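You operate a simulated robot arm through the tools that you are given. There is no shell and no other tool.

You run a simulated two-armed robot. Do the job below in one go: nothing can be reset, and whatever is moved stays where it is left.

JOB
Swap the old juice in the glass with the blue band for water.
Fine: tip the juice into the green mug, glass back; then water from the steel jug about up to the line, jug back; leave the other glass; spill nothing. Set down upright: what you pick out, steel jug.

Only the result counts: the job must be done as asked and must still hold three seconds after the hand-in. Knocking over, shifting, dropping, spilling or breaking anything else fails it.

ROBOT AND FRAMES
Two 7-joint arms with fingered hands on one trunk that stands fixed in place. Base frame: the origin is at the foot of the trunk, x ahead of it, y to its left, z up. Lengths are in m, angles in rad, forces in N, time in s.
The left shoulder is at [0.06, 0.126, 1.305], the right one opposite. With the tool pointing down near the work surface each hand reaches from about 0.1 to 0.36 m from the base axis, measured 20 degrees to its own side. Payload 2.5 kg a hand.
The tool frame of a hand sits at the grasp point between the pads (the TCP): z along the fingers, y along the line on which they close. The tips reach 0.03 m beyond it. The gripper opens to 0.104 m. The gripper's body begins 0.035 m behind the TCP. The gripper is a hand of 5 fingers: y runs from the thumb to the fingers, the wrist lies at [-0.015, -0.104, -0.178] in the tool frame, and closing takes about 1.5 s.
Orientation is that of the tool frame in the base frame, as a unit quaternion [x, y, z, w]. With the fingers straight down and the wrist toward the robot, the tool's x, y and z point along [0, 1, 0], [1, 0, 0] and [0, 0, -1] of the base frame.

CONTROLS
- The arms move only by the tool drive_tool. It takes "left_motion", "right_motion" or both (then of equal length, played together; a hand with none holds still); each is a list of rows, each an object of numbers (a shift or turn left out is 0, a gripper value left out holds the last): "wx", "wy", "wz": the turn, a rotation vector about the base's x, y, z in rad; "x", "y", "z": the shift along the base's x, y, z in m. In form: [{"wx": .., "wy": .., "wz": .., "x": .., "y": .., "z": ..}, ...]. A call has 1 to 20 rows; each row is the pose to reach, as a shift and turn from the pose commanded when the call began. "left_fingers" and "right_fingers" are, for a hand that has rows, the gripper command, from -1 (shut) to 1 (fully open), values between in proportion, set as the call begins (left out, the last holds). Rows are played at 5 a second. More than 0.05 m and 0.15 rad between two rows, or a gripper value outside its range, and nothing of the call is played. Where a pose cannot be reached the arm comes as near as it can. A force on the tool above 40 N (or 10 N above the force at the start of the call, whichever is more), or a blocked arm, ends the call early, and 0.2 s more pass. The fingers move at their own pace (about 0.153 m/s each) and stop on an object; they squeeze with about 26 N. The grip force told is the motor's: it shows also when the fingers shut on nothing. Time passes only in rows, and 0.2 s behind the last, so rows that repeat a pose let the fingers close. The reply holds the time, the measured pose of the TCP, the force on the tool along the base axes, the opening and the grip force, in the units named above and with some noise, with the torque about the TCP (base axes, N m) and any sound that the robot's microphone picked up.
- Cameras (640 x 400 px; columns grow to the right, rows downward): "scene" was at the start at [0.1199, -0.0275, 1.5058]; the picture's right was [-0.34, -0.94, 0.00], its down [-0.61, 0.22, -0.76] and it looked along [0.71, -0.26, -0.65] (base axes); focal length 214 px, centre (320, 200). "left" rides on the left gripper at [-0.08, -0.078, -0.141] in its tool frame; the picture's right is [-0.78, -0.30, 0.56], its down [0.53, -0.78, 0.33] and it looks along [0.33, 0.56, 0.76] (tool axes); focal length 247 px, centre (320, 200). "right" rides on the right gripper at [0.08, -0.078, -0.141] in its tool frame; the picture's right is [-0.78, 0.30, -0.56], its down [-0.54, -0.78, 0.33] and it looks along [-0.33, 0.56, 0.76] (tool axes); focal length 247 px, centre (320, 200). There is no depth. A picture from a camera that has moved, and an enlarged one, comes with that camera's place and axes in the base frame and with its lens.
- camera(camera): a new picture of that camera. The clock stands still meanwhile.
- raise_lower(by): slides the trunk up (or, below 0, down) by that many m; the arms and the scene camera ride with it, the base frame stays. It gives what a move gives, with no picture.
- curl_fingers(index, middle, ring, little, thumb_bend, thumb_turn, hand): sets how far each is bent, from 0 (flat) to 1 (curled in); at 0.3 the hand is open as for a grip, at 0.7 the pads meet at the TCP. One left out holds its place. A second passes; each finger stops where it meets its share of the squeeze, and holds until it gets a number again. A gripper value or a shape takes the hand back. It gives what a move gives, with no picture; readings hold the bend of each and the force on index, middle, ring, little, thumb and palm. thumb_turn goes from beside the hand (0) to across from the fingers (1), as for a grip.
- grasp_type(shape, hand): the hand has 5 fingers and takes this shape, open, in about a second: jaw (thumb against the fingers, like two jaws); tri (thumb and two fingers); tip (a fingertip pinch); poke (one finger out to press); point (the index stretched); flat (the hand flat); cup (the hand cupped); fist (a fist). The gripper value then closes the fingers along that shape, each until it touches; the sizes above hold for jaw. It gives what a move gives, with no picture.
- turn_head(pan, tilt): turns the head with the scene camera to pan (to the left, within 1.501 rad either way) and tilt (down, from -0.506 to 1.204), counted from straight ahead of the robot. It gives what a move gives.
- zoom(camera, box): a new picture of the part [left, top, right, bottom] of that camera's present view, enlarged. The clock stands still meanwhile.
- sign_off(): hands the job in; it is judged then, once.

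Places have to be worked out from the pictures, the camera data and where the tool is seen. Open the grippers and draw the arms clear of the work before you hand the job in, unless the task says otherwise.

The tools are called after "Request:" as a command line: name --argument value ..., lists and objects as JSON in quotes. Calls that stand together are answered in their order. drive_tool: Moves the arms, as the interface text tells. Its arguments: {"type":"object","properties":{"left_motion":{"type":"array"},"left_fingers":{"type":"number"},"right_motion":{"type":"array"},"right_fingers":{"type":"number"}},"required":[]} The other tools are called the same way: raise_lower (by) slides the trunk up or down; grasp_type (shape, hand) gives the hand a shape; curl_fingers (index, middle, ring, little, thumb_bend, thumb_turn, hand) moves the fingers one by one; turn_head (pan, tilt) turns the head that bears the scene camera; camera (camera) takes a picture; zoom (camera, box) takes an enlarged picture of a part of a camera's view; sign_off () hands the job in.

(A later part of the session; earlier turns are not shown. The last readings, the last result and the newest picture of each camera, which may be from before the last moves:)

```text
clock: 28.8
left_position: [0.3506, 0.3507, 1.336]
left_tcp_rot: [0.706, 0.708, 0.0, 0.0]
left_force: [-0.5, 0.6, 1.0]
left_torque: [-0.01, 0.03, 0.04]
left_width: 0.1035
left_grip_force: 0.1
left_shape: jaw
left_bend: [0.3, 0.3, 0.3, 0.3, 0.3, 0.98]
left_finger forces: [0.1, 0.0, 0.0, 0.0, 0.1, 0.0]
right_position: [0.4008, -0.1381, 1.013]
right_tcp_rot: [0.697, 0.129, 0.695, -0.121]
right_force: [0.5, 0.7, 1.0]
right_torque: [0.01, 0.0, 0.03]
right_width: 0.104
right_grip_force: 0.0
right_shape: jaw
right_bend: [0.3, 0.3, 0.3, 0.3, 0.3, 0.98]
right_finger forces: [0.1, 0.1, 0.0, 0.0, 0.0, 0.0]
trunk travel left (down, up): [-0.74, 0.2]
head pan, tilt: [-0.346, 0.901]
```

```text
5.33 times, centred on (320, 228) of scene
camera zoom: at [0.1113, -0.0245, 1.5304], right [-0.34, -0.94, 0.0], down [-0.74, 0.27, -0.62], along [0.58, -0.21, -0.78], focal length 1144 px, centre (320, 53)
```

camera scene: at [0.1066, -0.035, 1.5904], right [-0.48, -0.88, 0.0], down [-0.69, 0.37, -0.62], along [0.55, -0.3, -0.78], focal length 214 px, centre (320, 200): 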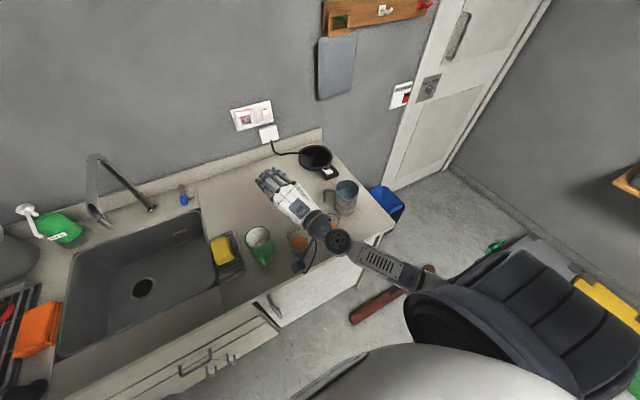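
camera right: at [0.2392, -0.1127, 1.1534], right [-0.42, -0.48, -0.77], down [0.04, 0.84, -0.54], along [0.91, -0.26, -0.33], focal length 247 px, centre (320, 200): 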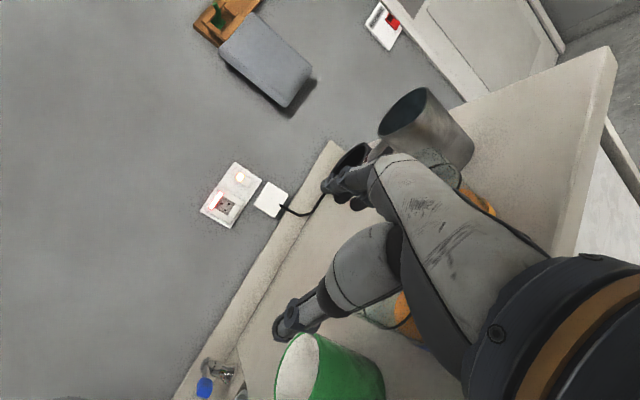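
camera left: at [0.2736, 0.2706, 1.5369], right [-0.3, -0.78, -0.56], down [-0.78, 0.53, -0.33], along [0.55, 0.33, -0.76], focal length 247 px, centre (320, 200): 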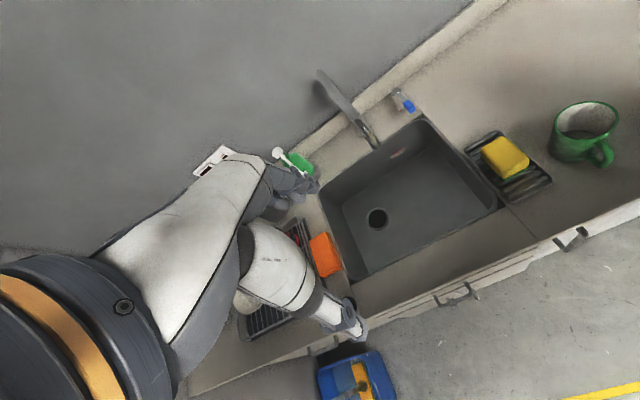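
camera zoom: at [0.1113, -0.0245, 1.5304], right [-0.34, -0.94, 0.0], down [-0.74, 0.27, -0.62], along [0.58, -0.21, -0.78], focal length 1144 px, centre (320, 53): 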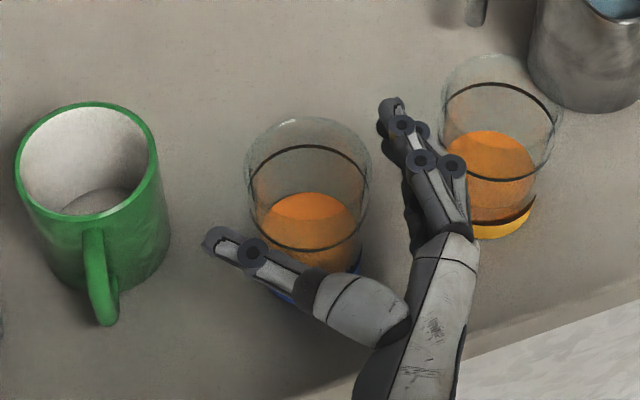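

Still clear everywhere, no contact forces. I lower the rest of the way to about z 0.966.

Request:
raise_lower --by -0.047

Request:
zoom --camera "scene" --box '[260, 180, 380, 255]'

Request:
camera --camera "right"

```text
clock: 29.7
left_position: [0.3507, 0.35, 1.2887]
left_tcp_rot: [0.706, 0.708, 0.0, 0.0]
left_force: [-1.4, 0.4, -0.6]
left_torque: [0.0, -0.01, 0.03]
left_width: 0.1035
left_grip_force: 0.0
left_shape: jaw
left_bend: [0.3, 0.3, 0.3, 0.3, 0.3, 0.98]
left_finger forces: [0.1, 0.0, 0.0, 0.0, 0.1, 0.0]
right_position: [0.4008, -0.1373, 0.9664]
right_tcp_rot: [0.697, 0.128, 0.696, -0.12]
right_force: [1.0, 0.4, -0.5]
right_torque: [0.03, -0.01, 0.01]
right_width: 0.1037
right_grip_force: 0.1
right_shape: jaw
right_bend: [0.3, 0.3, 0.3, 0.3, 0.3, 0.98]
right_finger forces: [0.0, 0.0, 0.0, 0.1, 0.0, 0.0]
trunk travel left (down, up): [-0.693, 0.247]
head pan, tilt: [-0.346, 0.901]
```

```text
5.33 times, centred on (320, 218) of scene
camera zoom: at [0.1113, -0.0245, 1.4834], right [-0.34, -0.94, 0.0], down [-0.74, 0.27, -0.62], along [0.58, -0.21, -0.78], focal length 1144 px, centre (320, 107)
```

zoom: 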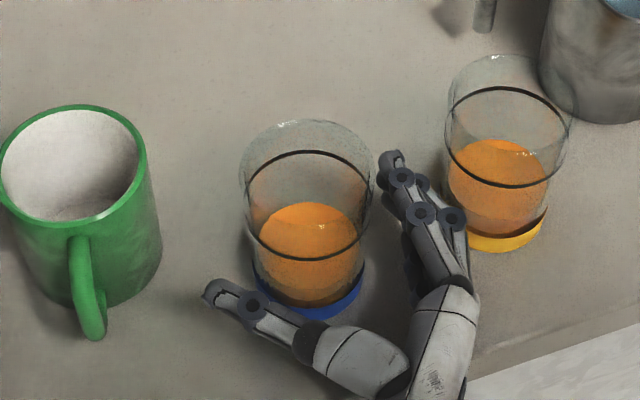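

```text
taken
camera right: at [0.2401, -0.1129, 1.0469], right [-0.42, -0.48, -0.77], down [0.04, 0.84, -0.54], along [0.91, -0.26, -0.33], focal length 247 px, centre (320, 200)
```

right: 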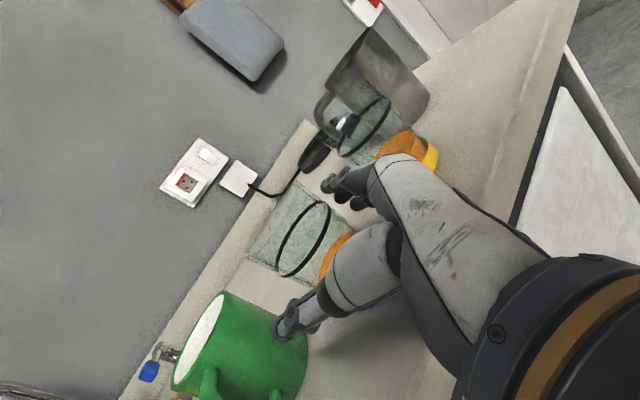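

The hand is level with the glass, with the glass just ahead of the grip point. I move forward 18 mm along the finger direction, then look before closing.

Request:
drive_tool --right_motion '[{"x": 0.008, "y": 0.003}, {"x": 0.017, "y": 0.006}, {"x": 0.017, "y": 0.006}]'

Request:
zoom --camera "scene" --box '[260, 180, 380, 255]'

```text
clock: 30.5
left_position: [0.3513, 0.3504, 1.2881]
left_tcp_rot: [0.706, 0.708, 0.0, 0.0]
left_force: [0.0, 0.6, 0.7]
left_torque: [0.0, 0.0, 0.0]
left_width: 0.1037
left_grip_force: 0.0
left_shape: jaw
left_bend: [0.3, 0.3, 0.3, 0.3, 0.3, 0.98]
left_finger forces: [0.1, 0.0, 0.1, 0.0, 0.1, 0.1]
right_position: [0.4116, -0.1369, 0.9621]
right_tcp_rot: [0.702, 0.14, 0.688, -0.116]
right_force: [-0.1, 0.3, 0.1]
right_torque: [0.0, 0.0, -0.01]
right_width: 0.1037
right_grip_force: 0.1
right_shape: jaw
right_bend: [0.3, 0.3, 0.3, 0.3, 0.3, 0.98]
right_finger forces: [0.0, 0.0, 0.0, 0.1, 0.1, 0.0]
trunk travel left (down, up): [-0.693, 0.247]
head pan, tilt: [-0.346, 0.901]
```

```text
5.33 times, centred on (320, 218) of scene
camera zoom: at [0.1113, -0.0244, 1.4834], right [-0.34, -0.94, 0.0], down [-0.74, 0.27, -0.62], along [0.58, -0.21, -0.78], focal length 1144 px, centre (320, 107)
```

zoom: 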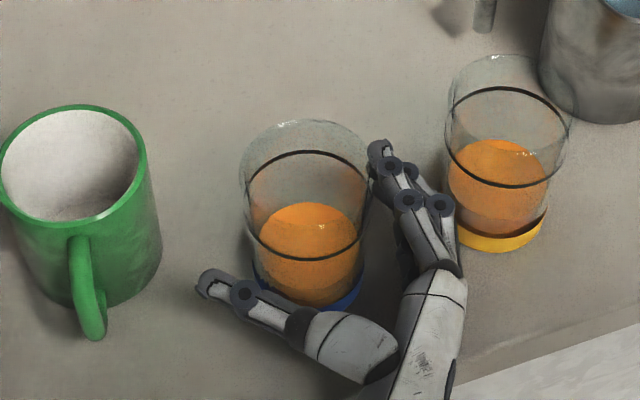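

The glass centre is about 19 mm ahead of the grip point and centred sideways. I advance another centimetre and close the fingers.

Request:
drive_tool --right_motion '[{"x": 0.005, "y": 0.0015}, {"x": 0.01, "y": 0.003}, {"x": 0.01, "y": 0.003}, {"x": 0.01, "y": 0.003}]'

Request:
drive_tool --right_fingers -1 --right_motion '[{}, {}, {}, {}, {}, {}, {}, {}, {}]'

Request:
zoom --camera "scene" --box '[260, 180, 380, 255]'

```text
clock: 31.5
left_position: [0.3502, 0.3509, 1.2882]
left_tcp_rot: [0.706, 0.708, -0.001, 0.0]
left_force: [0.3, 0.3, -0.8]
left_torque: [-0.03, 0.04, -0.01]
left_width: 0.1039
left_grip_force: 0.1
left_shape: jaw
left_bend: [0.3, 0.3, 0.3, 0.3, 0.3, 0.98]
left_finger forces: [0.1, 0.1, 0.0, 0.0, 0.0, 0.1]
right_position: [0.4212, -0.1369, 0.9607]
right_tcp_rot: [0.703, 0.147, 0.687, -0.112]
right_force: [0.1, -0.3, 0.1]
right_torque: [0.0, -0.02, 0.04]
right_width: 0.104
right_grip_force: 0.0
right_shape: jaw
right_bend: [0.3, 0.3, 0.3, 0.3, 0.3, 0.98]
right_finger forces: [0.1, 0.0, 0.1, 0.0, 0.1, 0.0]
trunk travel left (down, up): [-0.693, 0.247]
head pan, tilt: [-0.346, 0.901]
```

```text
clock: 33.5
left_position: [0.3509, 0.3501, 1.2878]
left_tcp_rot: [0.706, 0.708, 0.0, 0.0]
left_force: [-0.7, 0.7, -0.7]
left_torque: [0.02, 0.0, -0.03]
left_width: 0.1037
left_grip_force: 0.0
left_shape: jaw
left_bend: [0.3, 0.3, 0.3, 0.3, 0.3, 0.98]
left_finger forces: [0.0, 0.0, 0.0, 0.0, 0.0, 0.1]
right_position: [0.4245, -0.1375, 0.9634]
right_tcp_rot: [0.7, 0.148, 0.69, -0.111]
right_force: [0.3, 0.1, -2.4]
right_torque: [-0.03, 0.03, 0.0]
right_width: 0.0539
right_grip_force: 25.7
right_shape: jaw
right_bend: [0.74, 0.45, 0.42, 0.44, 0.68, 1.0]
right_finger forces: [11.5, 6.2, 3.1, 1.6, 23.6, 0.0]
trunk travel left (down, up): [-0.693, 0.247]
head pan, tilt: [-0.346, 0.901]
```

```text
5.33 times, centred on (320, 218) of scene
camera zoom: at [0.1116, -0.0245, 1.4834], right [-0.34, -0.94, 0.0], down [-0.74, 0.27, -0.62], along [0.58, -0.21, -0.78], focal length 1144 px, centre (320, 107)
```

zoom: 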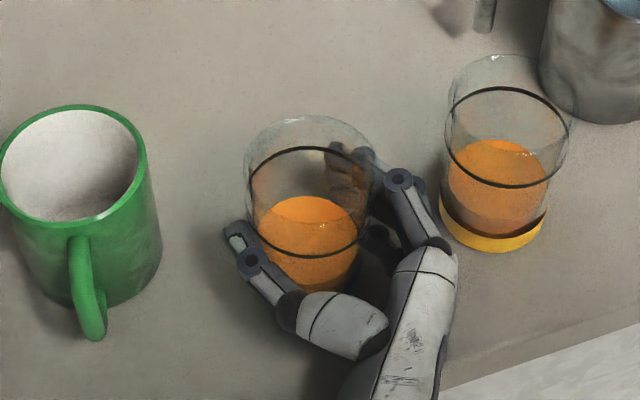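

The glass is gripped firmly (thumb 24 N, index, middle and ring on it), still upright at TCP (0.4245, -0.1375, 0.963). I lift it straight up with the trunk.

Request:
raise_lower --by 0.02

Request:
zoom --camera "scene" --box '[260, 180, 380, 255]'

```text
clock: 34.2
left_position: [0.351, 0.3507, 1.309]
left_tcp_rot: [0.706, 0.708, 0.001, 0.0]
left_force: [-0.4, -0.5, 0.5]
left_torque: [0.01, 0.03, 0.01]
left_width: 0.1037
left_grip_force: 0.1
left_shape: jaw
left_bend: [0.3, 0.3, 0.3, 0.3, 0.3, 0.98]
left_finger forces: [0.1, 0.0, 0.0, 0.0, 0.0, 0.1]
right_position: [0.4262, -0.1375, 0.9839]
right_tcp_rot: [0.7, 0.148, 0.69, -0.11]
right_force: [-0.1, 0.1, -3.6]
right_torque: [0.0, -0.02, -0.03]
right_width: 0.0541
right_grip_force: 25.9
right_shape: jaw
right_bend: [0.74, 0.45, 0.42, 0.44, 0.68, 1.0]
right_finger forces: [11.5, 6.0, 3.1, 1.5, 23.7, 0.0]
trunk travel left (down, up): [-0.713, 0.227]
head pan, tilt: [-0.346, 0.901]
```

```text
5.33 times, centred on (320, 218) of scene
camera zoom: at [0.1116, -0.0244, 1.5034], right [-0.34, -0.94, 0.0], down [-0.74, 0.27, -0.62], along [0.58, -0.21, -0.78], focal length 1144 px, centre (320, 107)
```

zoom: 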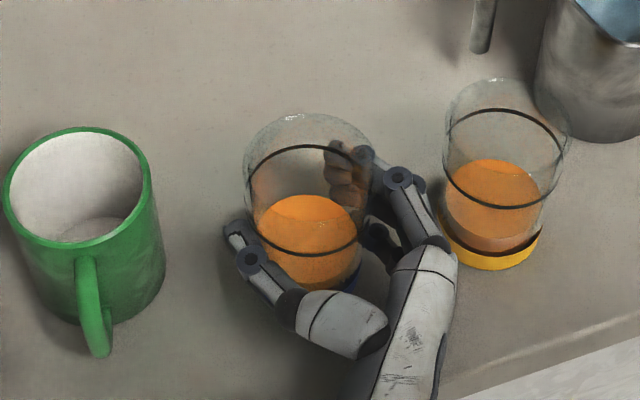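

The glass rises with the hand (3.6 N load). I continue up so its base clears the mug rim.

Request:
raise_lower --by 0.1

Request:
drive_tool --right_motion '[{"x": 0.008, "y": 0.012}, {"x": 0.016, "y": 0.025}, {"x": 0.024, "y": 0.038}, {"x": 0.032, "y": 0.05}, {"x": 0.04, "y": 0.063}, {"x": 0.046, "y": 0.076}, {"x": 0.046, "y": 0.076}, {"x": 0.046, "y": 0.076}]'

Request:
zoom --camera "scene" --box '[240, 190, 380, 278]'

```text
clock: 35.5
left_position: [0.3498, 0.3508, 1.4083]
left_tcp_rot: [0.707, 0.708, 0.0, -0.001]
left_force: [0.2, -0.1, 0.8]
left_torque: [0.01, 0.0, 0.0]
left_width: 0.104
left_grip_force: 0.0
left_shape: jaw
left_bend: [0.3, 0.3, 0.3, 0.3, 0.3, 0.98]
left_finger forces: [0.1, 0.0, 0.0, 0.0, 0.0, 0.0]
right_position: [0.4267, -0.1363, 1.0844]
right_tcp_rot: [0.699, 0.148, 0.691, -0.111]
right_force: [0.0, 0.5, -3.5]
right_torque: [0.01, 0.02, 0.0]
right_width: 0.054
right_grip_force: 25.8
right_shape: jaw
right_bend: [0.74, 0.45, 0.42, 0.44, 0.68, 1.0]
right_finger forces: [11.5, 6.0, 3.1, 1.6, 23.8, 0.0]
trunk travel left (down, up): [-0.813, 0.127]
head pan, tilt: [-0.346, 0.901]
```

```text
clock: 36.3
left_position: [0.3506, 0.3501, 1.4079]
left_tcp_rot: [0.707, 0.707, 0.001, 0.001]
left_force: [-0.7, -0.4, -0.4]
left_torque: [0.01, -0.01, -0.04]
left_width: 0.1037
left_grip_force: 0.0
left_shape: jaw
left_bend: [0.3, 0.3, 0.3, 0.3, 0.3, 0.98]
left_finger forces: [0.1, 0.0, 0.0, 0.1, 0.0, 0.1]
right_position: [0.4421, -0.1246, 1.0691]
right_tcp_rot: [0.707, 0.188, 0.676, -0.087]
right_force: [0.4, 0.2, -2.4]
right_torque: [-0.01, 0.05, 0.02]
right_width: 0.0538
right_grip_force: 25.7
right_shape: jaw
right_bend: [0.74, 0.45, 0.42, 0.44, 0.68, 1.0]
right_finger forces: [11.5, 5.9, 3.2, 1.5, 23.8, 0.0]
trunk travel left (down, up): [-0.813, 0.127]
head pan, tilt: [-0.346, 0.901]
stopped in row 4 (right hand): the arm was blocked; the commanded pose is now the measured one
```

```text
4.55 times, centred on (310, 234) of scene
camera zoom: at [0.1117, -0.0245, 1.6034], right [-0.34, -0.94, 0.0], down [-0.74, 0.27, -0.62], along [0.58, -0.21, -0.78], focal length 975 px, centre (366, 46)
```

zoom: 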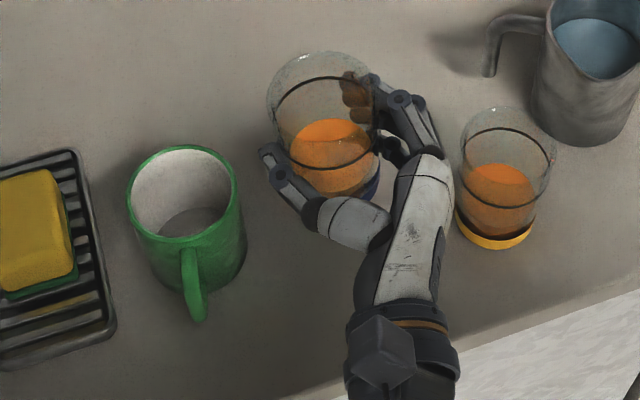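

The arm got blocked after a few centimetres, probably the forearm close to the torso in this yaw; the glass is safe and only tilted about 8°. I yaw back toward 45° (as in the rehearsal) and straighten it before moving on.

Request:
drive_tool --right_motion '[{"wz": 0.06, "wx": 0.025, "z": 0.003}, {"wz": 0.13, "wx": 0.05, "z": 0.006}, {"wz": 0.2, "wx": 0.08, "z": 0.009, "x": 0.005}, {"wz": 0.27, "wx": 0.11, "z": 0.012, "x": 0.01}, {"wz": 0.34, "wx": 0.14, "z": 0.015, "x": 0.015}, {"wz": 0.41, "wx": 0.15, "z": 0.018, "x": 0.02}, {"wz": 0.41, "wx": 0.15, "z": 0.018, "x": 0.02}]'

Request:
zoom --camera "scene" --box '[240, 190, 380, 278]'

```text
clock: 37.9
left_position: [0.3513, 0.35, 1.4084]
left_tcp_rot: [0.706, 0.708, 0.0, 0.0]
left_force: [-0.7, 0.4, 0.9]
left_torque: [-0.02, 0.01, 0.01]
left_width: 0.1036
left_grip_force: 0.0
left_shape: jaw
left_bend: [0.3, 0.3, 0.3, 0.3, 0.3, 0.98]
left_finger forces: [0.0, 0.1, 0.0, 0.1, 0.0, 0.0]
right_position: [0.4622, -0.1225, 1.0883]
right_tcp_rot: [0.645, 0.277, 0.657, -0.276]
right_force: [0.0, 0.8, -2.7]
right_torque: [-0.02, -0.01, 0.01]
right_width: 0.0539
right_grip_force: 26.0
right_shape: jaw
right_bend: [0.74, 0.45, 0.42, 0.44, 0.68, 1.0]
right_finger forces: [11.4, 5.9, 3.3, 1.5, 23.5, 0.0]
trunk travel left (down, up): [-0.813, 0.127]
head pan, tilt: [-0.346, 0.901]
```

```text
4.55 times, centred on (310, 234) of scene
camera zoom: at [0.1114, -0.0243, 1.6034], right [-0.34, -0.94, 0.0], down [-0.74, 0.27, -0.62], along [0.58, -0.21, -0.78], focal length 975 px, centre (366, 46)
```

zoom: 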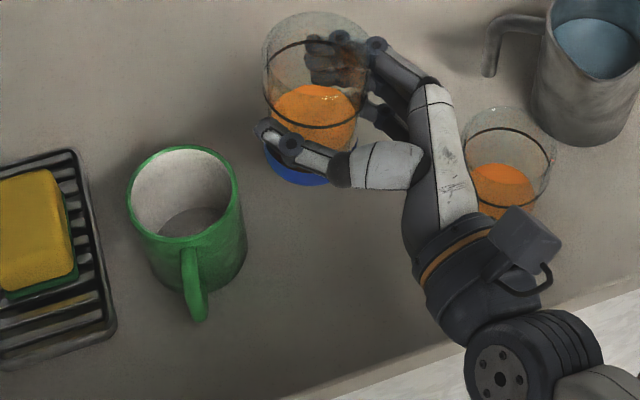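

The glass is upright again at (0.462, -0.1225, 1.088). I move it toward the pouring spot just right of the mug.

Request:
drive_tool --right_motion '[{"x": 0.006, "y": 0.01}, {"x": 0.012, "y": 0.02}, {"x": 0.018, "y": 0.03}, {"x": 0.024, "y": 0.04}, {"x": 0.03, "y": 0.05}, {"x": 0.033, "y": 0.059}, {"x": 0.033, "y": 0.059}]'

Request:
zoom --camera "scene" --box '[240, 190, 380, 278]'

```text
clock: 39.5
left_position: [0.3505, 0.3516, 1.408]
left_tcp_rot: [0.707, 0.708, 0.0, 0.0]
left_force: [-0.1, -0.5, -0.8]
left_torque: [0.05, -0.03, 0.02]
left_width: 0.1035
left_grip_force: 0.0
left_shape: jaw
left_bend: [0.3, 0.3, 0.3, 0.3, 0.3, 0.98]
left_finger forces: [0.0, 0.0, 0.0, 0.1, 0.1, 0.0]
right_position: [0.4942, -0.0644, 1.0879]
right_tcp_rot: [0.645, 0.276, 0.657, -0.275]
right_force: [0.9, -0.6, -2.6]
right_torque: [-0.02, 0.01, -0.03]
right_width: 0.0539
right_grip_force: 25.6
right_shape: jaw
right_bend: [0.74, 0.45, 0.42, 0.44, 0.68, 1.0]
right_finger forces: [11.4, 6.0, 3.2, 1.5, 23.6, 0.1]
trunk travel left (down, up): [-0.813, 0.127]
head pan, tilt: [-0.346, 0.901]
```

```text
4.55 times, centred on (310, 234) of scene
camera zoom: at [0.1116, -0.0246, 1.6034], right [-0.34, -0.94, 0.0], down [-0.74, 0.27, -0.62], along [0.58, -0.21, -0.78], focal length 975 px, centre (366, 46)
```

zoom: 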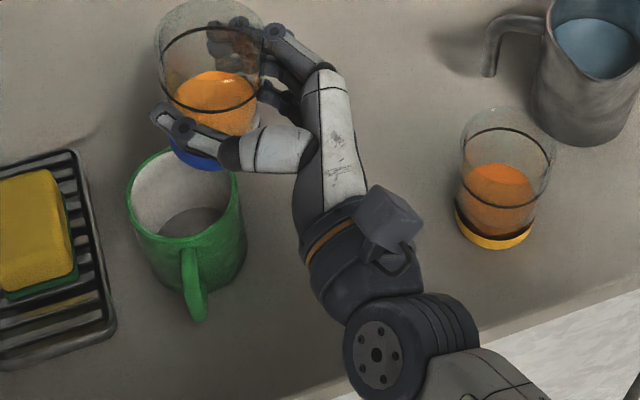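

Reached. Now I tilt the glass leftwards to 50°, just short of where the juice should reach the lip, and check the lip's place over the mug.

Request:
drive_tool --right_motion '[{"wx": -0.0961, "wy": -0.0276}, {"wx": -0.1922, "wy": -0.0552}, {"wx": -0.2883, "wy": -0.0828}, {"wx": -0.3844, "wy": -0.1104}, {"wx": -0.4805, "wy": -0.138}, {"wx": -0.5766, "wy": -0.1656}, {"wx": -0.6727, "wy": -0.1932}, {"wx": -0.7688, "wy": -0.2208}, {"wx": -0.8361, "wy": -0.2401}, {"wx": -0.8361, "wy": -0.2401}]'

Request:
zoom --camera "scene" --box '[230, 190, 350, 265]'

Request:
camera --camera "right"

```text
clock: 41.7
left_position: [0.3513, 0.3507, 1.4084]
left_tcp_rot: [0.707, 0.707, -0.001, 0.0]
left_force: [-0.4, 0.3, 0.6]
left_torque: [0.0, -0.01, -0.01]
left_width: 0.1036
left_grip_force: 0.0
left_shape: jaw
left_bend: [0.3, 0.3, 0.3, 0.3, 0.3, 0.98]
left_finger forces: [0.0, 0.0, 0.1, 0.0, 0.0, 0.0]
right_position: [0.495, -0.0651, 1.0876]
right_tcp_rot: [0.62, 0.549, 0.559, 0.044]
right_force: [0.2, 0.2, -2.7]
right_torque: [-0.01, 0.02, 0.0]
right_width: 0.0533
right_grip_force: 25.7
right_shape: jaw
right_bend: [0.74, 0.45, 0.43, 0.44, 0.68, 0.99]
right_finger forces: [11.2, 5.7, 3.1, 1.2, 24.5, 0.0]
trunk travel left (down, up): [-0.813, 0.127]
head pan, tilt: [-0.346, 0.901]
```

```text
5.33 times, centred on (290, 228) of scene
camera zoom: at [0.1116, -0.0245, 1.6034], right [-0.34, -0.94, 0.0], down [-0.74, 0.27, -0.62], along [0.58, -0.21, -0.78], focal length 1144 px, centre (480, 53)
```

zoom: 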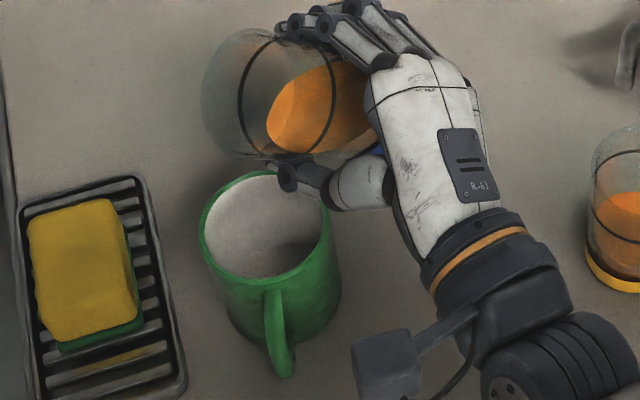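

```text
taken
camera right: at [0.3221, -0.0549, 1.1407], right [-0.05, -0.99, -0.1], down [-0.12, 0.1, -0.99], along [0.99, -0.04, -0.13], focal length 247 px, centre (320, 200)
```

right: 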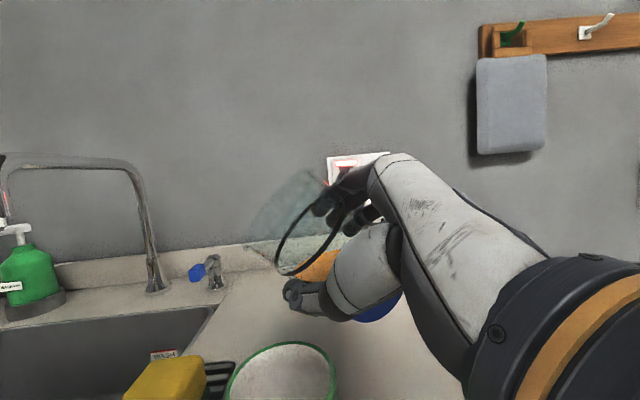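

The hand camera shows the lip above the mug opening, about 7 mm left of its centre, matching my estimate. I lower 1.5 cm and keep tilting slowly to about 80°.

Request:
drive_tool --right_motion '[{"wx": -0.046, "wy": -0.0132, "z": -0.005}, {"wx": -0.092, "wy": -0.0265, "z": -0.01}, {"wx": -0.138, "wy": -0.0397, "z": -0.015}, {"wx": -0.184, "wy": -0.053, "z": -0.015}, {"wx": -0.23, "wy": -0.0662, "z": -0.015}, {"wx": -0.276, "wy": -0.0794, "z": -0.015}, {"wx": -0.322, "wy": -0.0927, "z": -0.015}, {"wx": -0.368, "wy": -0.106, "z": -0.015}, {"wx": -0.414, "wy": -0.119, "z": -0.015}, {"wx": -0.46, "wy": -0.1324, "z": -0.015}, {"wx": -0.506, "wy": -0.1456, "z": -0.015}, {"wx": -0.506, "wy": -0.1456, "z": -0.015}, {"wx": -0.506, "wy": -0.1456, "z": -0.015}]'

Request:
zoom --camera "scene" --box '[230, 190, 350, 265]'

Request:
camera --camera "right"

```text
clock: 44.5
left_position: [0.3518, 0.3509, 1.4079]
left_tcp_rot: [0.706, 0.708, 0.0, 0.0]
left_force: [-0.5, -0.3, 1.0]
left_torque: [-0.02, 0.0, 0.02]
left_width: 0.1037
left_grip_force: 0.1
left_shape: jaw
left_bend: [0.3, 0.3, 0.3, 0.3, 0.3, 0.98]
left_finger forces: [0.1, 0.0, 0.0, 0.1, 0.0, 0.1]
right_position: [0.4944, -0.0641, 1.0743]
right_tcp_rot: [0.547, 0.667, 0.448, 0.236]
right_force: [-0.2, -0.1, -1.4]
right_torque: [0.0, 0.0, 0.0]
right_width: 0.0535
right_grip_force: 26.8
right_shape: jaw
right_bend: [0.74, 0.46, 0.43, 0.44, 0.68, 0.99]
right_finger forces: [11.3, 5.6, 3.1, 1.0, 24.6, 0.1]
trunk travel left (down, up): [-0.813, 0.127]
head pan, tilt: [-0.346, 0.901]
```

```text
5.33 times, centred on (290, 228) of scene
camera zoom: at [0.1116, -0.0245, 1.6034], right [-0.34, -0.94, 0.0], down [-0.74, 0.27, -0.62], along [0.58, -0.21, -0.78], focal length 1144 px, centre (480, 53)
```

zoom: 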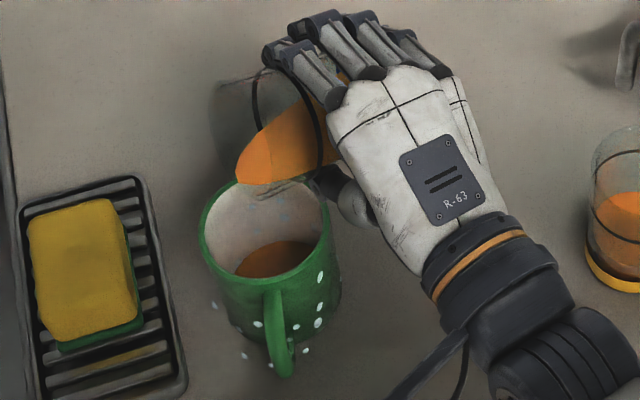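

```text
taken
camera right: at [0.3171, -0.0369, 1.0901], right [-0.07, -0.92, 0.39], down [0.02, -0.39, -0.92], along [1.0, -0.06, 0.05], focal length 247 px, centre (320, 200)
```

right: 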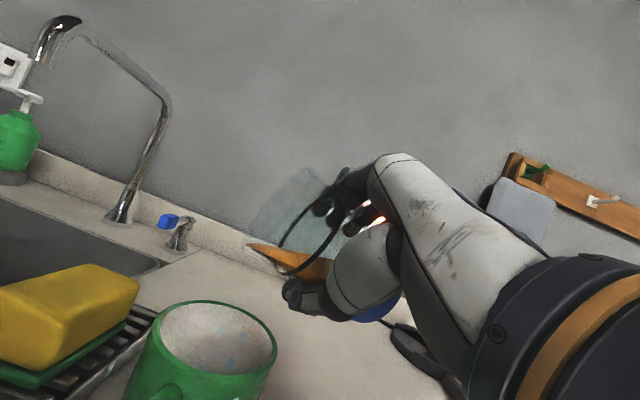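

Juice is flowing into the mug, but I see some pale dots near it. I look closer before going on.

Request:
zoom --camera "scene" --box '[262, 218, 302, 268]'

Request:
zoom --camera "right" --box '[120, 220, 340, 400]'

Request:
camera --camera "left"

```text
8.00 times, centred on (282, 243) of scene
camera zoom: at [0.1116, -0.0245, 1.6034], right [-0.34, -0.94, 0.0], down [-0.74, 0.27, -0.62], along [0.58, -0.21, -0.78], focal length 1716 px, centre (624, -144)
```

zoom: 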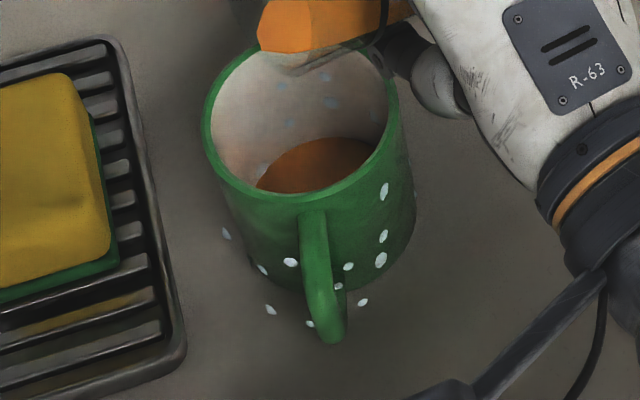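

```text
2.22 times, centred on (230, 310) of right
camera zoom: at [0.3171, -0.0369, 1.0901], right [-0.07, -0.92, 0.39], down [0.02, -0.39, -0.92], along [1.0, -0.06, 0.05], focal length 549 px, centre (520, -44)
```

zoom: 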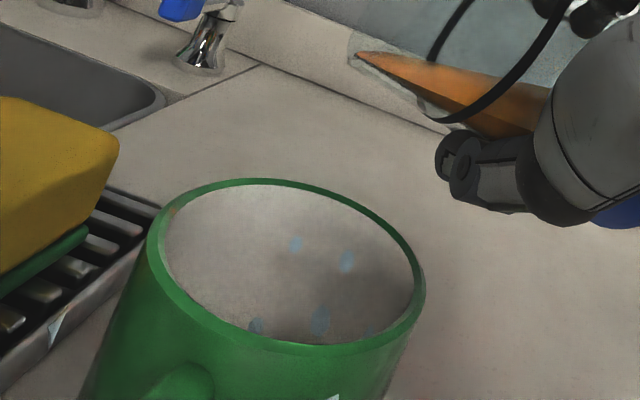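

```text
taken
camera left: at [0.2738, 0.2706, 1.5499], right [-0.3, -0.78, -0.56], down [-0.78, 0.53, -0.33], along [0.55, 0.33, -0.76], focal length 247 px, centre (320, 200)
```

left: 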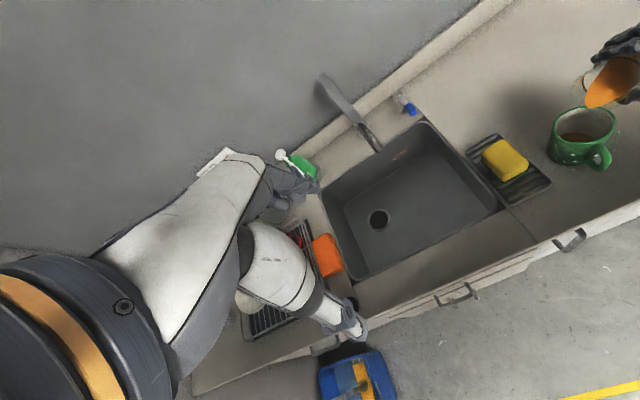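

The dots are pale, not orange; I check them from the left camera too.

Request:
zoom --camera "left" --box '[530, 20, 640, 190]'

Request:
zoom --camera "scene" --box '[230, 160, 430, 300]'

```text
2.35 times, centred on (585, 105) of left
camera zoom: at [0.2738, 0.2706, 1.5499], right [-0.3, -0.78, -0.56], down [-0.78, 0.53, -0.33], along [0.55, 0.33, -0.76], focal length 581 px, centre (-304, 424)
```

zoom: 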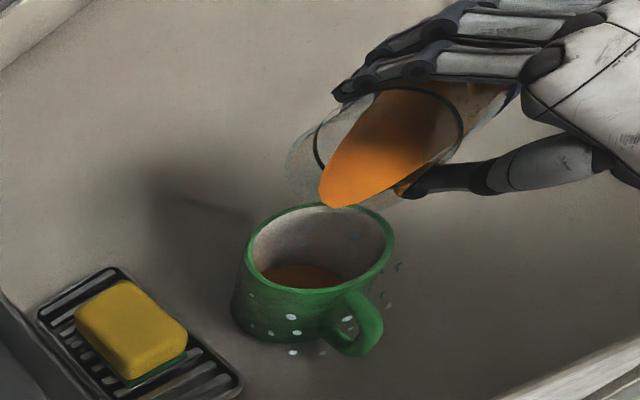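

```text
2.86 times, centred on (330, 230) of scene
camera zoom: at [0.1116, -0.0245, 1.6034], right [-0.34, -0.94, 0.0], down [-0.74, 0.27, -0.62], along [0.58, -0.21, -0.78], focal length 613 px, centre (291, 114)
```

zoom: 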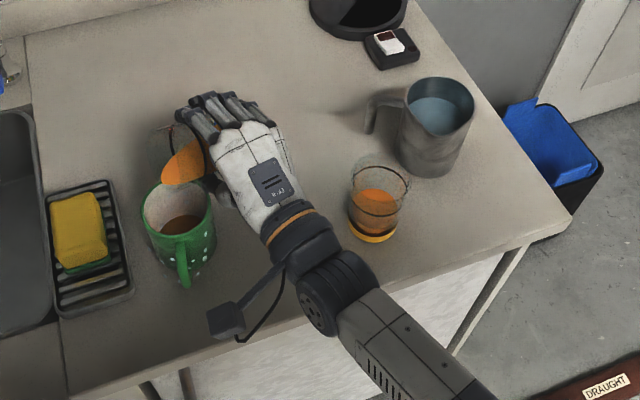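

The pale dots form a loose ring about the mug and are not juice-coloured, perhaps a splash effect. I hold still a moment and see whether they persist.

Request:
drive_tool --right_motion '[{}, {}, {}, {}]'

Request:
zoom --camera "scene" --box '[262, 218, 302, 268]'

Request:
zoom --camera "left" --box '[530, 20, 640, 190]'

```text
clock: 45.5
left_position: [0.3499, 0.35, 1.4078]
left_tcp_rot: [0.707, 0.708, 0.0, 0.0]
left_force: [-0.1, -0.4, 0.3]
left_torque: [0.0, 0.02, 0.02]
left_width: 0.1038
left_grip_force: 0.1
left_shape: jaw
left_bend: [0.3, 0.3, 0.3, 0.3, 0.3, 0.98]
left_finger forces: [0.0, 0.0, 0.0, 0.0, 0.0, 0.0]
right_position: [0.494, -0.0648, 1.0732]
right_tcp_rot: [0.548, 0.666, 0.448, 0.236]
right_force: [-0.4, 0.3, -2.5]
right_torque: [0.02, 0.03, -0.03]
right_width: 0.0534
right_grip_force: 25.8
right_shape: jaw
right_bend: [0.74, 0.46, 0.43, 0.44, 0.68, 0.99]
right_finger forces: [11.2, 5.7, 3.2, 0.9, 24.7, 0.0]
trunk travel left (down, up): [-0.813, 0.127]
head pan, tilt: [-0.346, 0.901]
```

```text
8.00 times, centred on (282, 243) of scene
camera zoom: at [0.1116, -0.0245, 1.6034], right [-0.34, -0.94, 0.0], down [-0.74, 0.27, -0.62], along [0.58, -0.21, -0.78], focal length 1716 px, centre (624, -144)
```

zoom: 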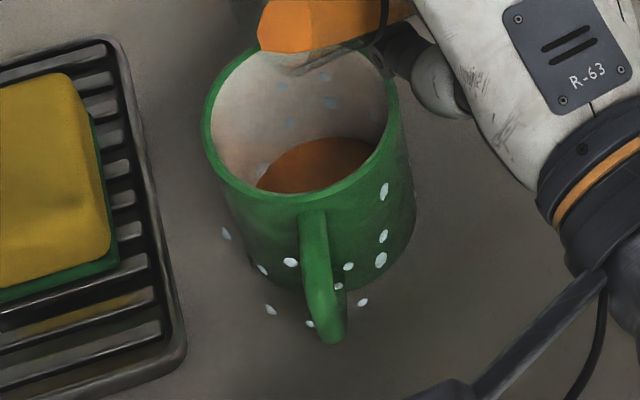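

```text
2.35 times, centred on (585, 105) of left
camera zoom: at [0.2738, 0.2706, 1.5499], right [-0.3, -0.78, -0.56], down [-0.78, 0.53, -0.33], along [0.55, 0.34, -0.76], focal length 581 px, centre (-304, 424)
```

zoom: 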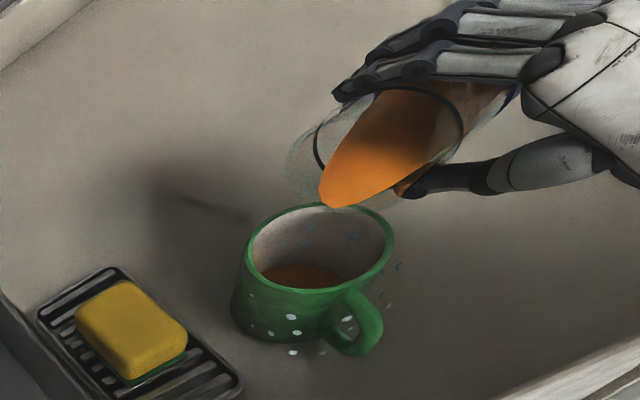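

The dots are static and do not move or grow, so I take them as a rendering effect; the juice is going into the mug. I tilt on to about 112° with a small shift to keep the lip over the mug's centre, and let it drain.

Request:
drive_tool --right_motion '[{"wx": -0.046, "wy": -0.0132, "x": 0.0, "y": 0.001}, {"wx": -0.092, "wy": -0.0265, "x": -0.001, "y": 0.002}, {"wx": -0.138, "wy": -0.0397, "x": -0.001, "y": 0.003}, {"wx": -0.184, "wy": -0.053, "x": -0.001, "y": 0.004}, {"wx": -0.23, "wy": -0.0662, "x": -0.002, "y": 0.005}, {"wx": -0.276, "wy": -0.0794, "x": -0.002, "y": 0.006}, {"wx": -0.322, "wy": -0.0927, "x": -0.002, "y": 0.007}, {"wx": -0.368, "wy": -0.106, "x": -0.003, "y": 0.008}, {"wx": -0.414, "wy": -0.119, "x": -0.003, "y": 0.009}, {"wx": -0.46, "wy": -0.1324, "x": -0.003, "y": 0.01}, {"wx": -0.506, "wy": -0.1456, "x": -0.003, "y": 0.011}, {"wx": -0.54, "wy": -0.155, "x": -0.003, "y": 0.011}, {"wx": -0.54, "wy": -0.155, "x": -0.003, "y": 0.011}, {"wx": -0.54, "wy": -0.155, "x": -0.003, "y": 0.011}, {"wx": -0.54, "wy": -0.155, "x": -0.003, "y": 0.011}, {"wx": -0.54, "wy": -0.155, "x": -0.003, "y": 0.011}, {"wx": -0.54, "wy": -0.155, "x": -0.003, "y": 0.011}, {"wx": -0.54, "wy": -0.155, "x": -0.003, "y": 0.011}]'

Request:
zoom --camera "scene" --box '[230, 190, 350, 265]'

Request:
camera --camera "right"

Request:
zoom --camera "left" --box '[530, 20, 640, 190]'

```text
clock: 49.3
left_position: [0.3507, 0.3509, 1.4067]
left_tcp_rot: [0.707, 0.708, 0.0, 0.0]
left_force: [0.7, -0.2, 0.5]
left_torque: [0.04, 0.02, 0.0]
left_width: 0.1037
left_grip_force: 0.1
left_shape: jaw
left_bend: [0.3, 0.3, 0.3, 0.3, 0.3, 0.98]
left_finger forces: [0.0, 0.0, 0.0, 0.0, 0.0, 0.0]
right_position: [0.4912, -0.0541, 1.0729]
right_tcp_rot: [0.429, 0.741, 0.294, 0.424]
right_force: [0.0, -0.6, -2.1]
right_torque: [0.02, 0.05, 0.01]
right_width: 0.0537
right_grip_force: 26.0
right_shape: jaw
right_bend: [0.74, 0.46, 0.43, 0.44, 0.68, 0.99]
right_finger forces: [11.6, 5.6, 3.0, 0.9, 24.0, 0.1]
trunk travel left (down, up): [-0.813, 0.127]
head pan, tilt: [-0.346, 0.901]
```

```text
5.33 times, centred on (290, 228) of scene
camera zoom: at [0.1115, -0.0245, 1.6034], right [-0.34, -0.94, 0.0], down [-0.74, 0.27, -0.62], along [0.58, -0.21, -0.78], focal length 1144 px, centre (480, 53)
```

zoom: 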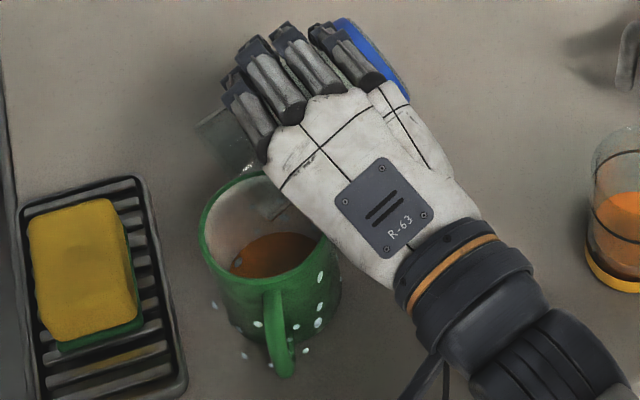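

```text
taken
camera right: at [0.3148, -0.029, 1.0476], right [-0.16, -0.59, 0.79], down [0.14, -0.81, -0.58], along [0.98, 0.02, 0.21], focal length 247 px, centre (320, 200)
```

right: 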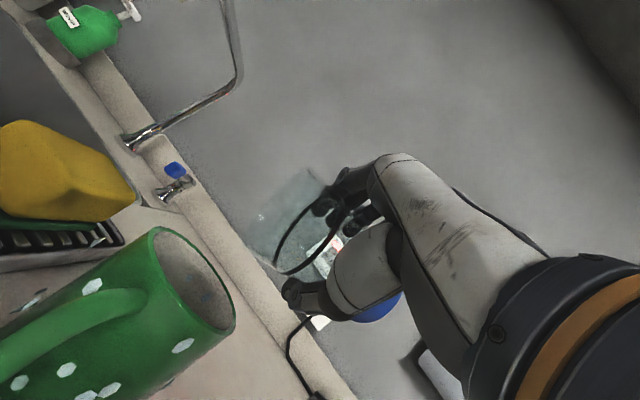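

```text
2.35 times, centred on (585, 105) of left
camera zoom: at [0.2738, 0.2706, 1.5499], right [-0.3, -0.78, -0.56], down [-0.78, 0.53, -0.33], along [0.55, 0.33, -0.76], focal length 581 px, centre (-304, 424)
```

zoom: 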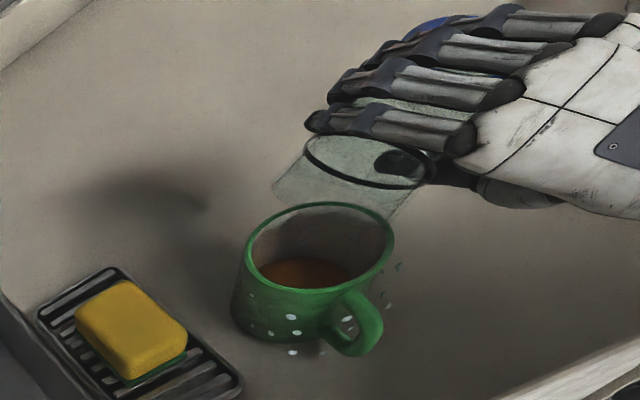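

The glass now looks clear and the juice sits in the mug. I turn the glass back upright over the mug.

Request:
drive_tool --right_motion '[{"wx": 0.1344, "wy": 0.0386, "z": 0.002}, {"wx": 0.2689, "wy": 0.0772, "z": 0.004}, {"wx": 0.4033, "wy": 0.1159, "z": 0.006}, {"wx": 0.5377, "wy": 0.1545, "z": 0.008}, {"wx": 0.6722, "wy": 0.1931, "z": 0.01}, {"wx": 0.8066, "wy": 0.2317, "z": 0.012}, {"wx": 0.9411, "wy": 0.2704, "z": 0.014}, {"wx": 1.0755, "wy": 0.309, "z": 0.015}, {"wx": 1.2099, "wy": 0.3476, "z": 0.015}, {"wx": 1.3444, "wy": 0.3862, "z": 0.015}, {"wx": 1.4788, "wy": 0.4248, "z": 0.015}, {"wx": 1.6132, "wy": 0.4635, "z": 0.015}, {"wx": 1.7477, "wy": 0.5021, "z": 0.015}, {"wx": 1.8821, "wy": 0.5407, "z": 0.015}, {"wx": 1.8821, "wy": 0.5407, "z": 0.015}]'

Request:
zoom --camera "scene" --box '[230, 180, 350, 255]'

```text
clock: 52.5
left_position: [0.3507, 0.3503, 1.4089]
left_tcp_rot: [0.707, 0.707, -0.001, 0.0]
left_force: [0.4, 0.5, 0.1]
left_torque: [-0.01, 0.0, 0.0]
left_width: 0.1034
left_grip_force: 0.0
left_shape: jaw
left_bend: [0.3, 0.3, 0.3, 0.3, 0.3, 0.98]
left_finger forces: [0.0, 0.0, 0.1, 0.0, 0.1, 0.0]
right_position: [0.4921, -0.0535, 1.0885]
right_tcp_rot: [0.646, 0.275, 0.657, -0.276]
right_force: [0.1, 0.3, -2.5]
right_torque: [-0.03, -0.01, 0.01]
right_width: 0.0536
right_grip_force: 26.0
right_shape: jaw
right_bend: [0.74, 0.46, 0.43, 0.44, 0.68, 0.99]
right_finger forces: [11.4, 5.8, 3.5, 1.2, 23.3, 0.0]
trunk travel left (down, up): [-0.813, 0.127]
head pan, tilt: [-0.346, 0.901]
```

```text
5.33 times, centred on (290, 218) of scene
camera zoom: at [0.1115, -0.0245, 1.6034], right [-0.34, -0.94, 0.0], down [-0.74, 0.27, -0.62], along [0.58, -0.21, -0.78], focal length 1144 px, centre (480, 107)
```

zoom: 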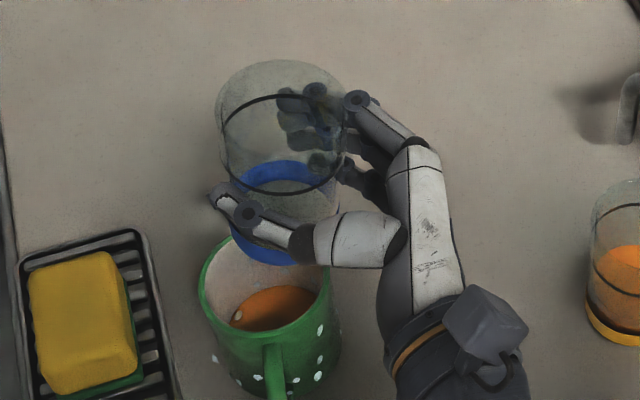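

The glass is empty and upright. I carry it back along the same path to above its original spot, restoring the pick-up orientation.

Request:
drive_tool --right_motion '[{"x": -0.006, "y": -0.014, "z": 0.002}, {"x": -0.012, "y": -0.028, "z": 0.004}, {"x": -0.018, "y": -0.042, "z": 0.004}, {"x": -0.024, "y": -0.056, "z": 0.004}, {"x": -0.03, "y": -0.069, "z": 0.004}, {"x": -0.03, "y": -0.069, "z": 0.004}, {"x": -0.04, "y": -0.074, "z": 0.004, "wx": -0.0144, "wy": 0.002, "wz": -0.107}, {"x": -0.05, "y": -0.078, "z": 0.004, "wx": -0.0288, "wy": 0.004, "wz": -0.214}, {"x": -0.058, "y": -0.082, "z": 0.004, "wx": -0.0433, "wy": 0.006, "wz": -0.321}, {"x": -0.066, "y": -0.084, "z": 0.004, "wx": -0.0577, "wy": 0.0078, "wz": -0.4277}, {"x": -0.066, "y": -0.084, "z": 0.004, "wx": -0.0577, "wy": 0.0078, "wz": -0.4277}, {"x": -0.066, "y": -0.084, "z": 0.004, "wx": -0.0577, "wy": 0.0078, "wz": -0.4277}]'

Request:
zoom --camera "scene" --box '[240, 190, 380, 278]'

```text
clock: 55.1
left_position: [0.3493, 0.3508, 1.4086]
left_tcp_rot: [0.707, 0.707, 0.0, 0.0]
left_force: [0.5, -0.6, 0.5]
left_torque: [0.0, 0.01, 0.02]
left_width: 0.1036
left_grip_force: 0.1
left_shape: jaw
left_bend: [0.3, 0.3, 0.3, 0.3, 0.3, 0.98]
left_finger forces: [0.1, 0.0, 0.0, 0.1, 0.1, 0.0]
right_position: [0.4283, -0.1556, 1.0937]
right_tcp_rot: [0.696, 0.193, 0.686, -0.09]
right_force: [0.3, 0.4, -1.4]
right_torque: [0.0, 0.0, 0.0]
right_width: 0.0535
right_grip_force: 25.7
right_shape: jaw
right_bend: [0.74, 0.46, 0.43, 0.44, 0.68, 0.99]
right_finger forces: [11.5, 5.6, 3.6, 1.3, 23.5, 0.1]
trunk travel left (down, up): [-0.813, 0.127]
head pan, tilt: [-0.346, 0.901]
```

```text
4.55 times, centred on (310, 234) of scene
camera zoom: at [0.1115, -0.0248, 1.6034], right [-0.34, -0.94, 0.0], down [-0.74, 0.27, -0.62], along [0.58, -0.21, -0.78], focal length 975 px, centre (366, 46)
```

zoom: 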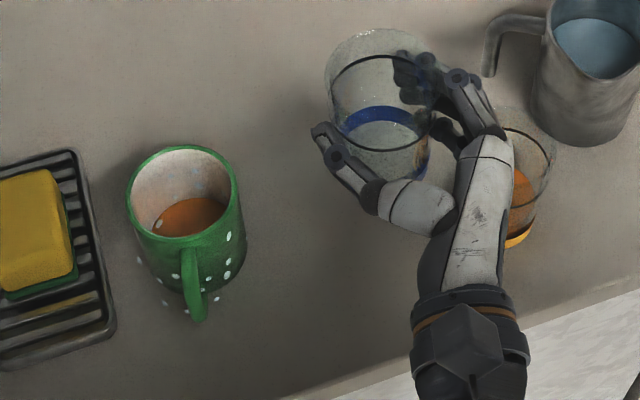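

The cramped yaw makes the arm sag again (8° tilt), so I place the glass with a yaw about 12° more open, which was accurate before.

Request:
drive_tool --right_motion '[{"wz": 0.07}, {"wz": 0.14}, {"wz": 0.21}, {"wz": 0.21}, {"wz": 0.21}]'

```text
clock: 56.3
left_position: [0.3501, 0.3495, 1.4087]
left_tcp_rot: [0.707, 0.708, 0.0, 0.001]
left_force: [-0.6, 0.4, 0.1]
left_torque: [-0.03, -0.01, -0.01]
left_width: 0.1037
left_grip_force: 0.0
left_shape: jaw
left_bend: [0.3, 0.3, 0.3, 0.3, 0.3, 0.98]
left_finger forces: [0.0, 0.1, 0.1, 0.0, 0.1, 0.0]
right_position: [0.4252, -0.138, 1.0908]
right_tcp_rot: [0.679, 0.221, 0.675, -0.185]
right_force: [-0.2, -0.3, -1.5]
right_torque: [-0.02, 0.04, 0.03]
right_width: 0.0535
right_grip_force: 25.9
right_shape: jaw
right_bend: [0.74, 0.46, 0.43, 0.44, 0.68, 0.99]
right_finger forces: [11.6, 5.6, 3.6, 1.2, 23.4, 0.0]
trunk travel left (down, up): [-0.813, 0.127]
head pan, tilt: [-0.346, 0.901]
```

Position and upright attitude now match the pick-up. I lower the trunk to about 1 cm above the counter and check.

Request:
raise_lower --by -0.115

Request:
zoom --camera "scene" --box '[260, 180, 380, 255]'

```text
clock: 57.8
left_position: [0.3519, 0.351, 1.2926]
left_tcp_rot: [0.706, 0.708, 0.0, 0.0]
left_force: [0.0, -0.1, -0.7]
left_torque: [0.01, 0.01, 0.02]
left_width: 0.1039
left_grip_force: 0.1
left_shape: jaw
left_bend: [0.3, 0.3, 0.3, 0.3, 0.3, 0.98]
left_finger forces: [0.0, 0.0, 0.0, 0.0, 0.0, 0.0]
right_position: [0.4255, -0.1381, 0.978]
right_tcp_rot: [0.68, 0.222, 0.674, -0.184]
right_force: [-0.5, 0.6, -2.7]
right_torque: [0.02, 0.02, 0.0]
right_width: 0.0534
right_grip_force: 26.1
right_shape: jaw
right_bend: [0.74, 0.46, 0.43, 0.44, 0.68, 0.99]
right_finger forces: [11.5, 5.6, 3.6, 1.2, 23.6, 0.0]
trunk travel left (down, up): [-0.698, 0.242]
head pan, tilt: [-0.346, 0.901]
```

```text
5.33 times, centred on (320, 218) of scene
camera zoom: at [0.1115, -0.0245, 1.4884], right [-0.34, -0.94, 0.0], down [-0.74, 0.27, -0.62], along [0.58, -0.21, -0.78], focal length 1144 px, centre (320, 107)
```

zoom: 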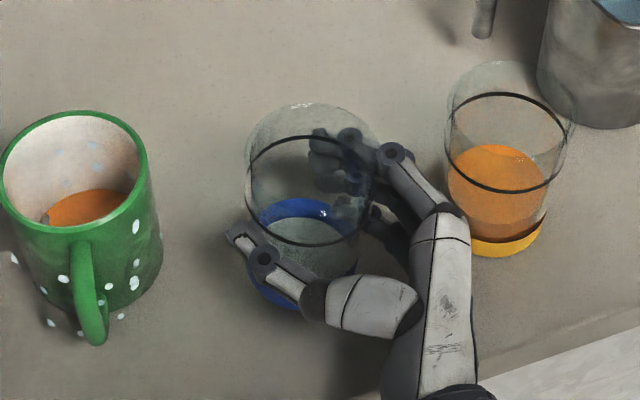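

About 1.4 cm remain. I lower by the arm in small steps and watch the vertical force.

Request:
drive_tool --right_motion '[{"z": -0.003, "y": 0.001}, {"z": -0.006, "y": 0.002}, {"z": -0.009, "y": 0.003}, {"z": -0.011, "y": 0.003}, {"z": -0.011, "y": 0.003}]'

Request:
drive_tool --right_motion '[{"z": -0.0015}, {"z": -0.003}, {"z": -0.003}]'

```text
clock: 59.0
left_position: [0.3506, 0.3504, 1.2933]
left_tcp_rot: [0.707, 0.707, 0.0, 0.0]
left_force: [0.3, -0.1, -0.2]
left_torque: [-0.04, 0.02, -0.01]
left_width: 0.1035
left_grip_force: 0.0
left_shape: jaw
left_bend: [0.3, 0.3, 0.3, 0.3, 0.3, 0.98]
left_finger forces: [0.0, 0.0, 0.1, 0.0, 0.1, 0.0]
right_position: [0.4248, -0.1356, 0.9678]
right_tcp_rot: [0.679, 0.223, 0.675, -0.185]
right_force: [0.3, -0.1, -1.3]
right_torque: [-0.01, 0.0, -0.01]
right_width: 0.0536
right_grip_force: 25.9
right_shape: jaw
right_bend: [0.74, 0.46, 0.43, 0.44, 0.68, 0.99]
right_finger forces: [11.6, 5.6, 3.5, 1.2, 23.4, 0.1]
trunk travel left (down, up): [-0.698, 0.242]
head pan, tilt: [-0.346, 0.901]
```

```text
clock: 59.8
left_position: [0.3505, 0.3504, 1.2928]
left_tcp_rot: [0.707, 0.708, -0.001, 0.0]
left_force: [-0.4, -0.4, 1.2]
left_torque: [0.0, -0.02, 0.02]
left_width: 0.1036
left_grip_force: 0.0
left_shape: jaw
left_bend: [0.3, 0.3, 0.3, 0.3, 0.3, 0.98]
left_finger forces: [0.0, 0.0, 0.1, 0.1, 0.0, 0.0]
right_position: [0.4264, -0.1342, 0.9643]
right_tcp_rot: [0.679, 0.222, 0.675, -0.184]
right_force: [0.2, 0.0, -2.2]
right_torque: [0.01, -0.01, 0.0]
right_width: 0.0536
right_grip_force: 25.7
right_shape: jaw
right_bend: [0.74, 0.46, 0.43, 0.44, 0.68, 0.99]
right_finger forces: [11.5, 5.5, 3.6, 1.3, 23.4, 0.1]
trunk travel left (down, up): [-0.698, 0.242]
head pan, tilt: [-0.346, 0.901]
```

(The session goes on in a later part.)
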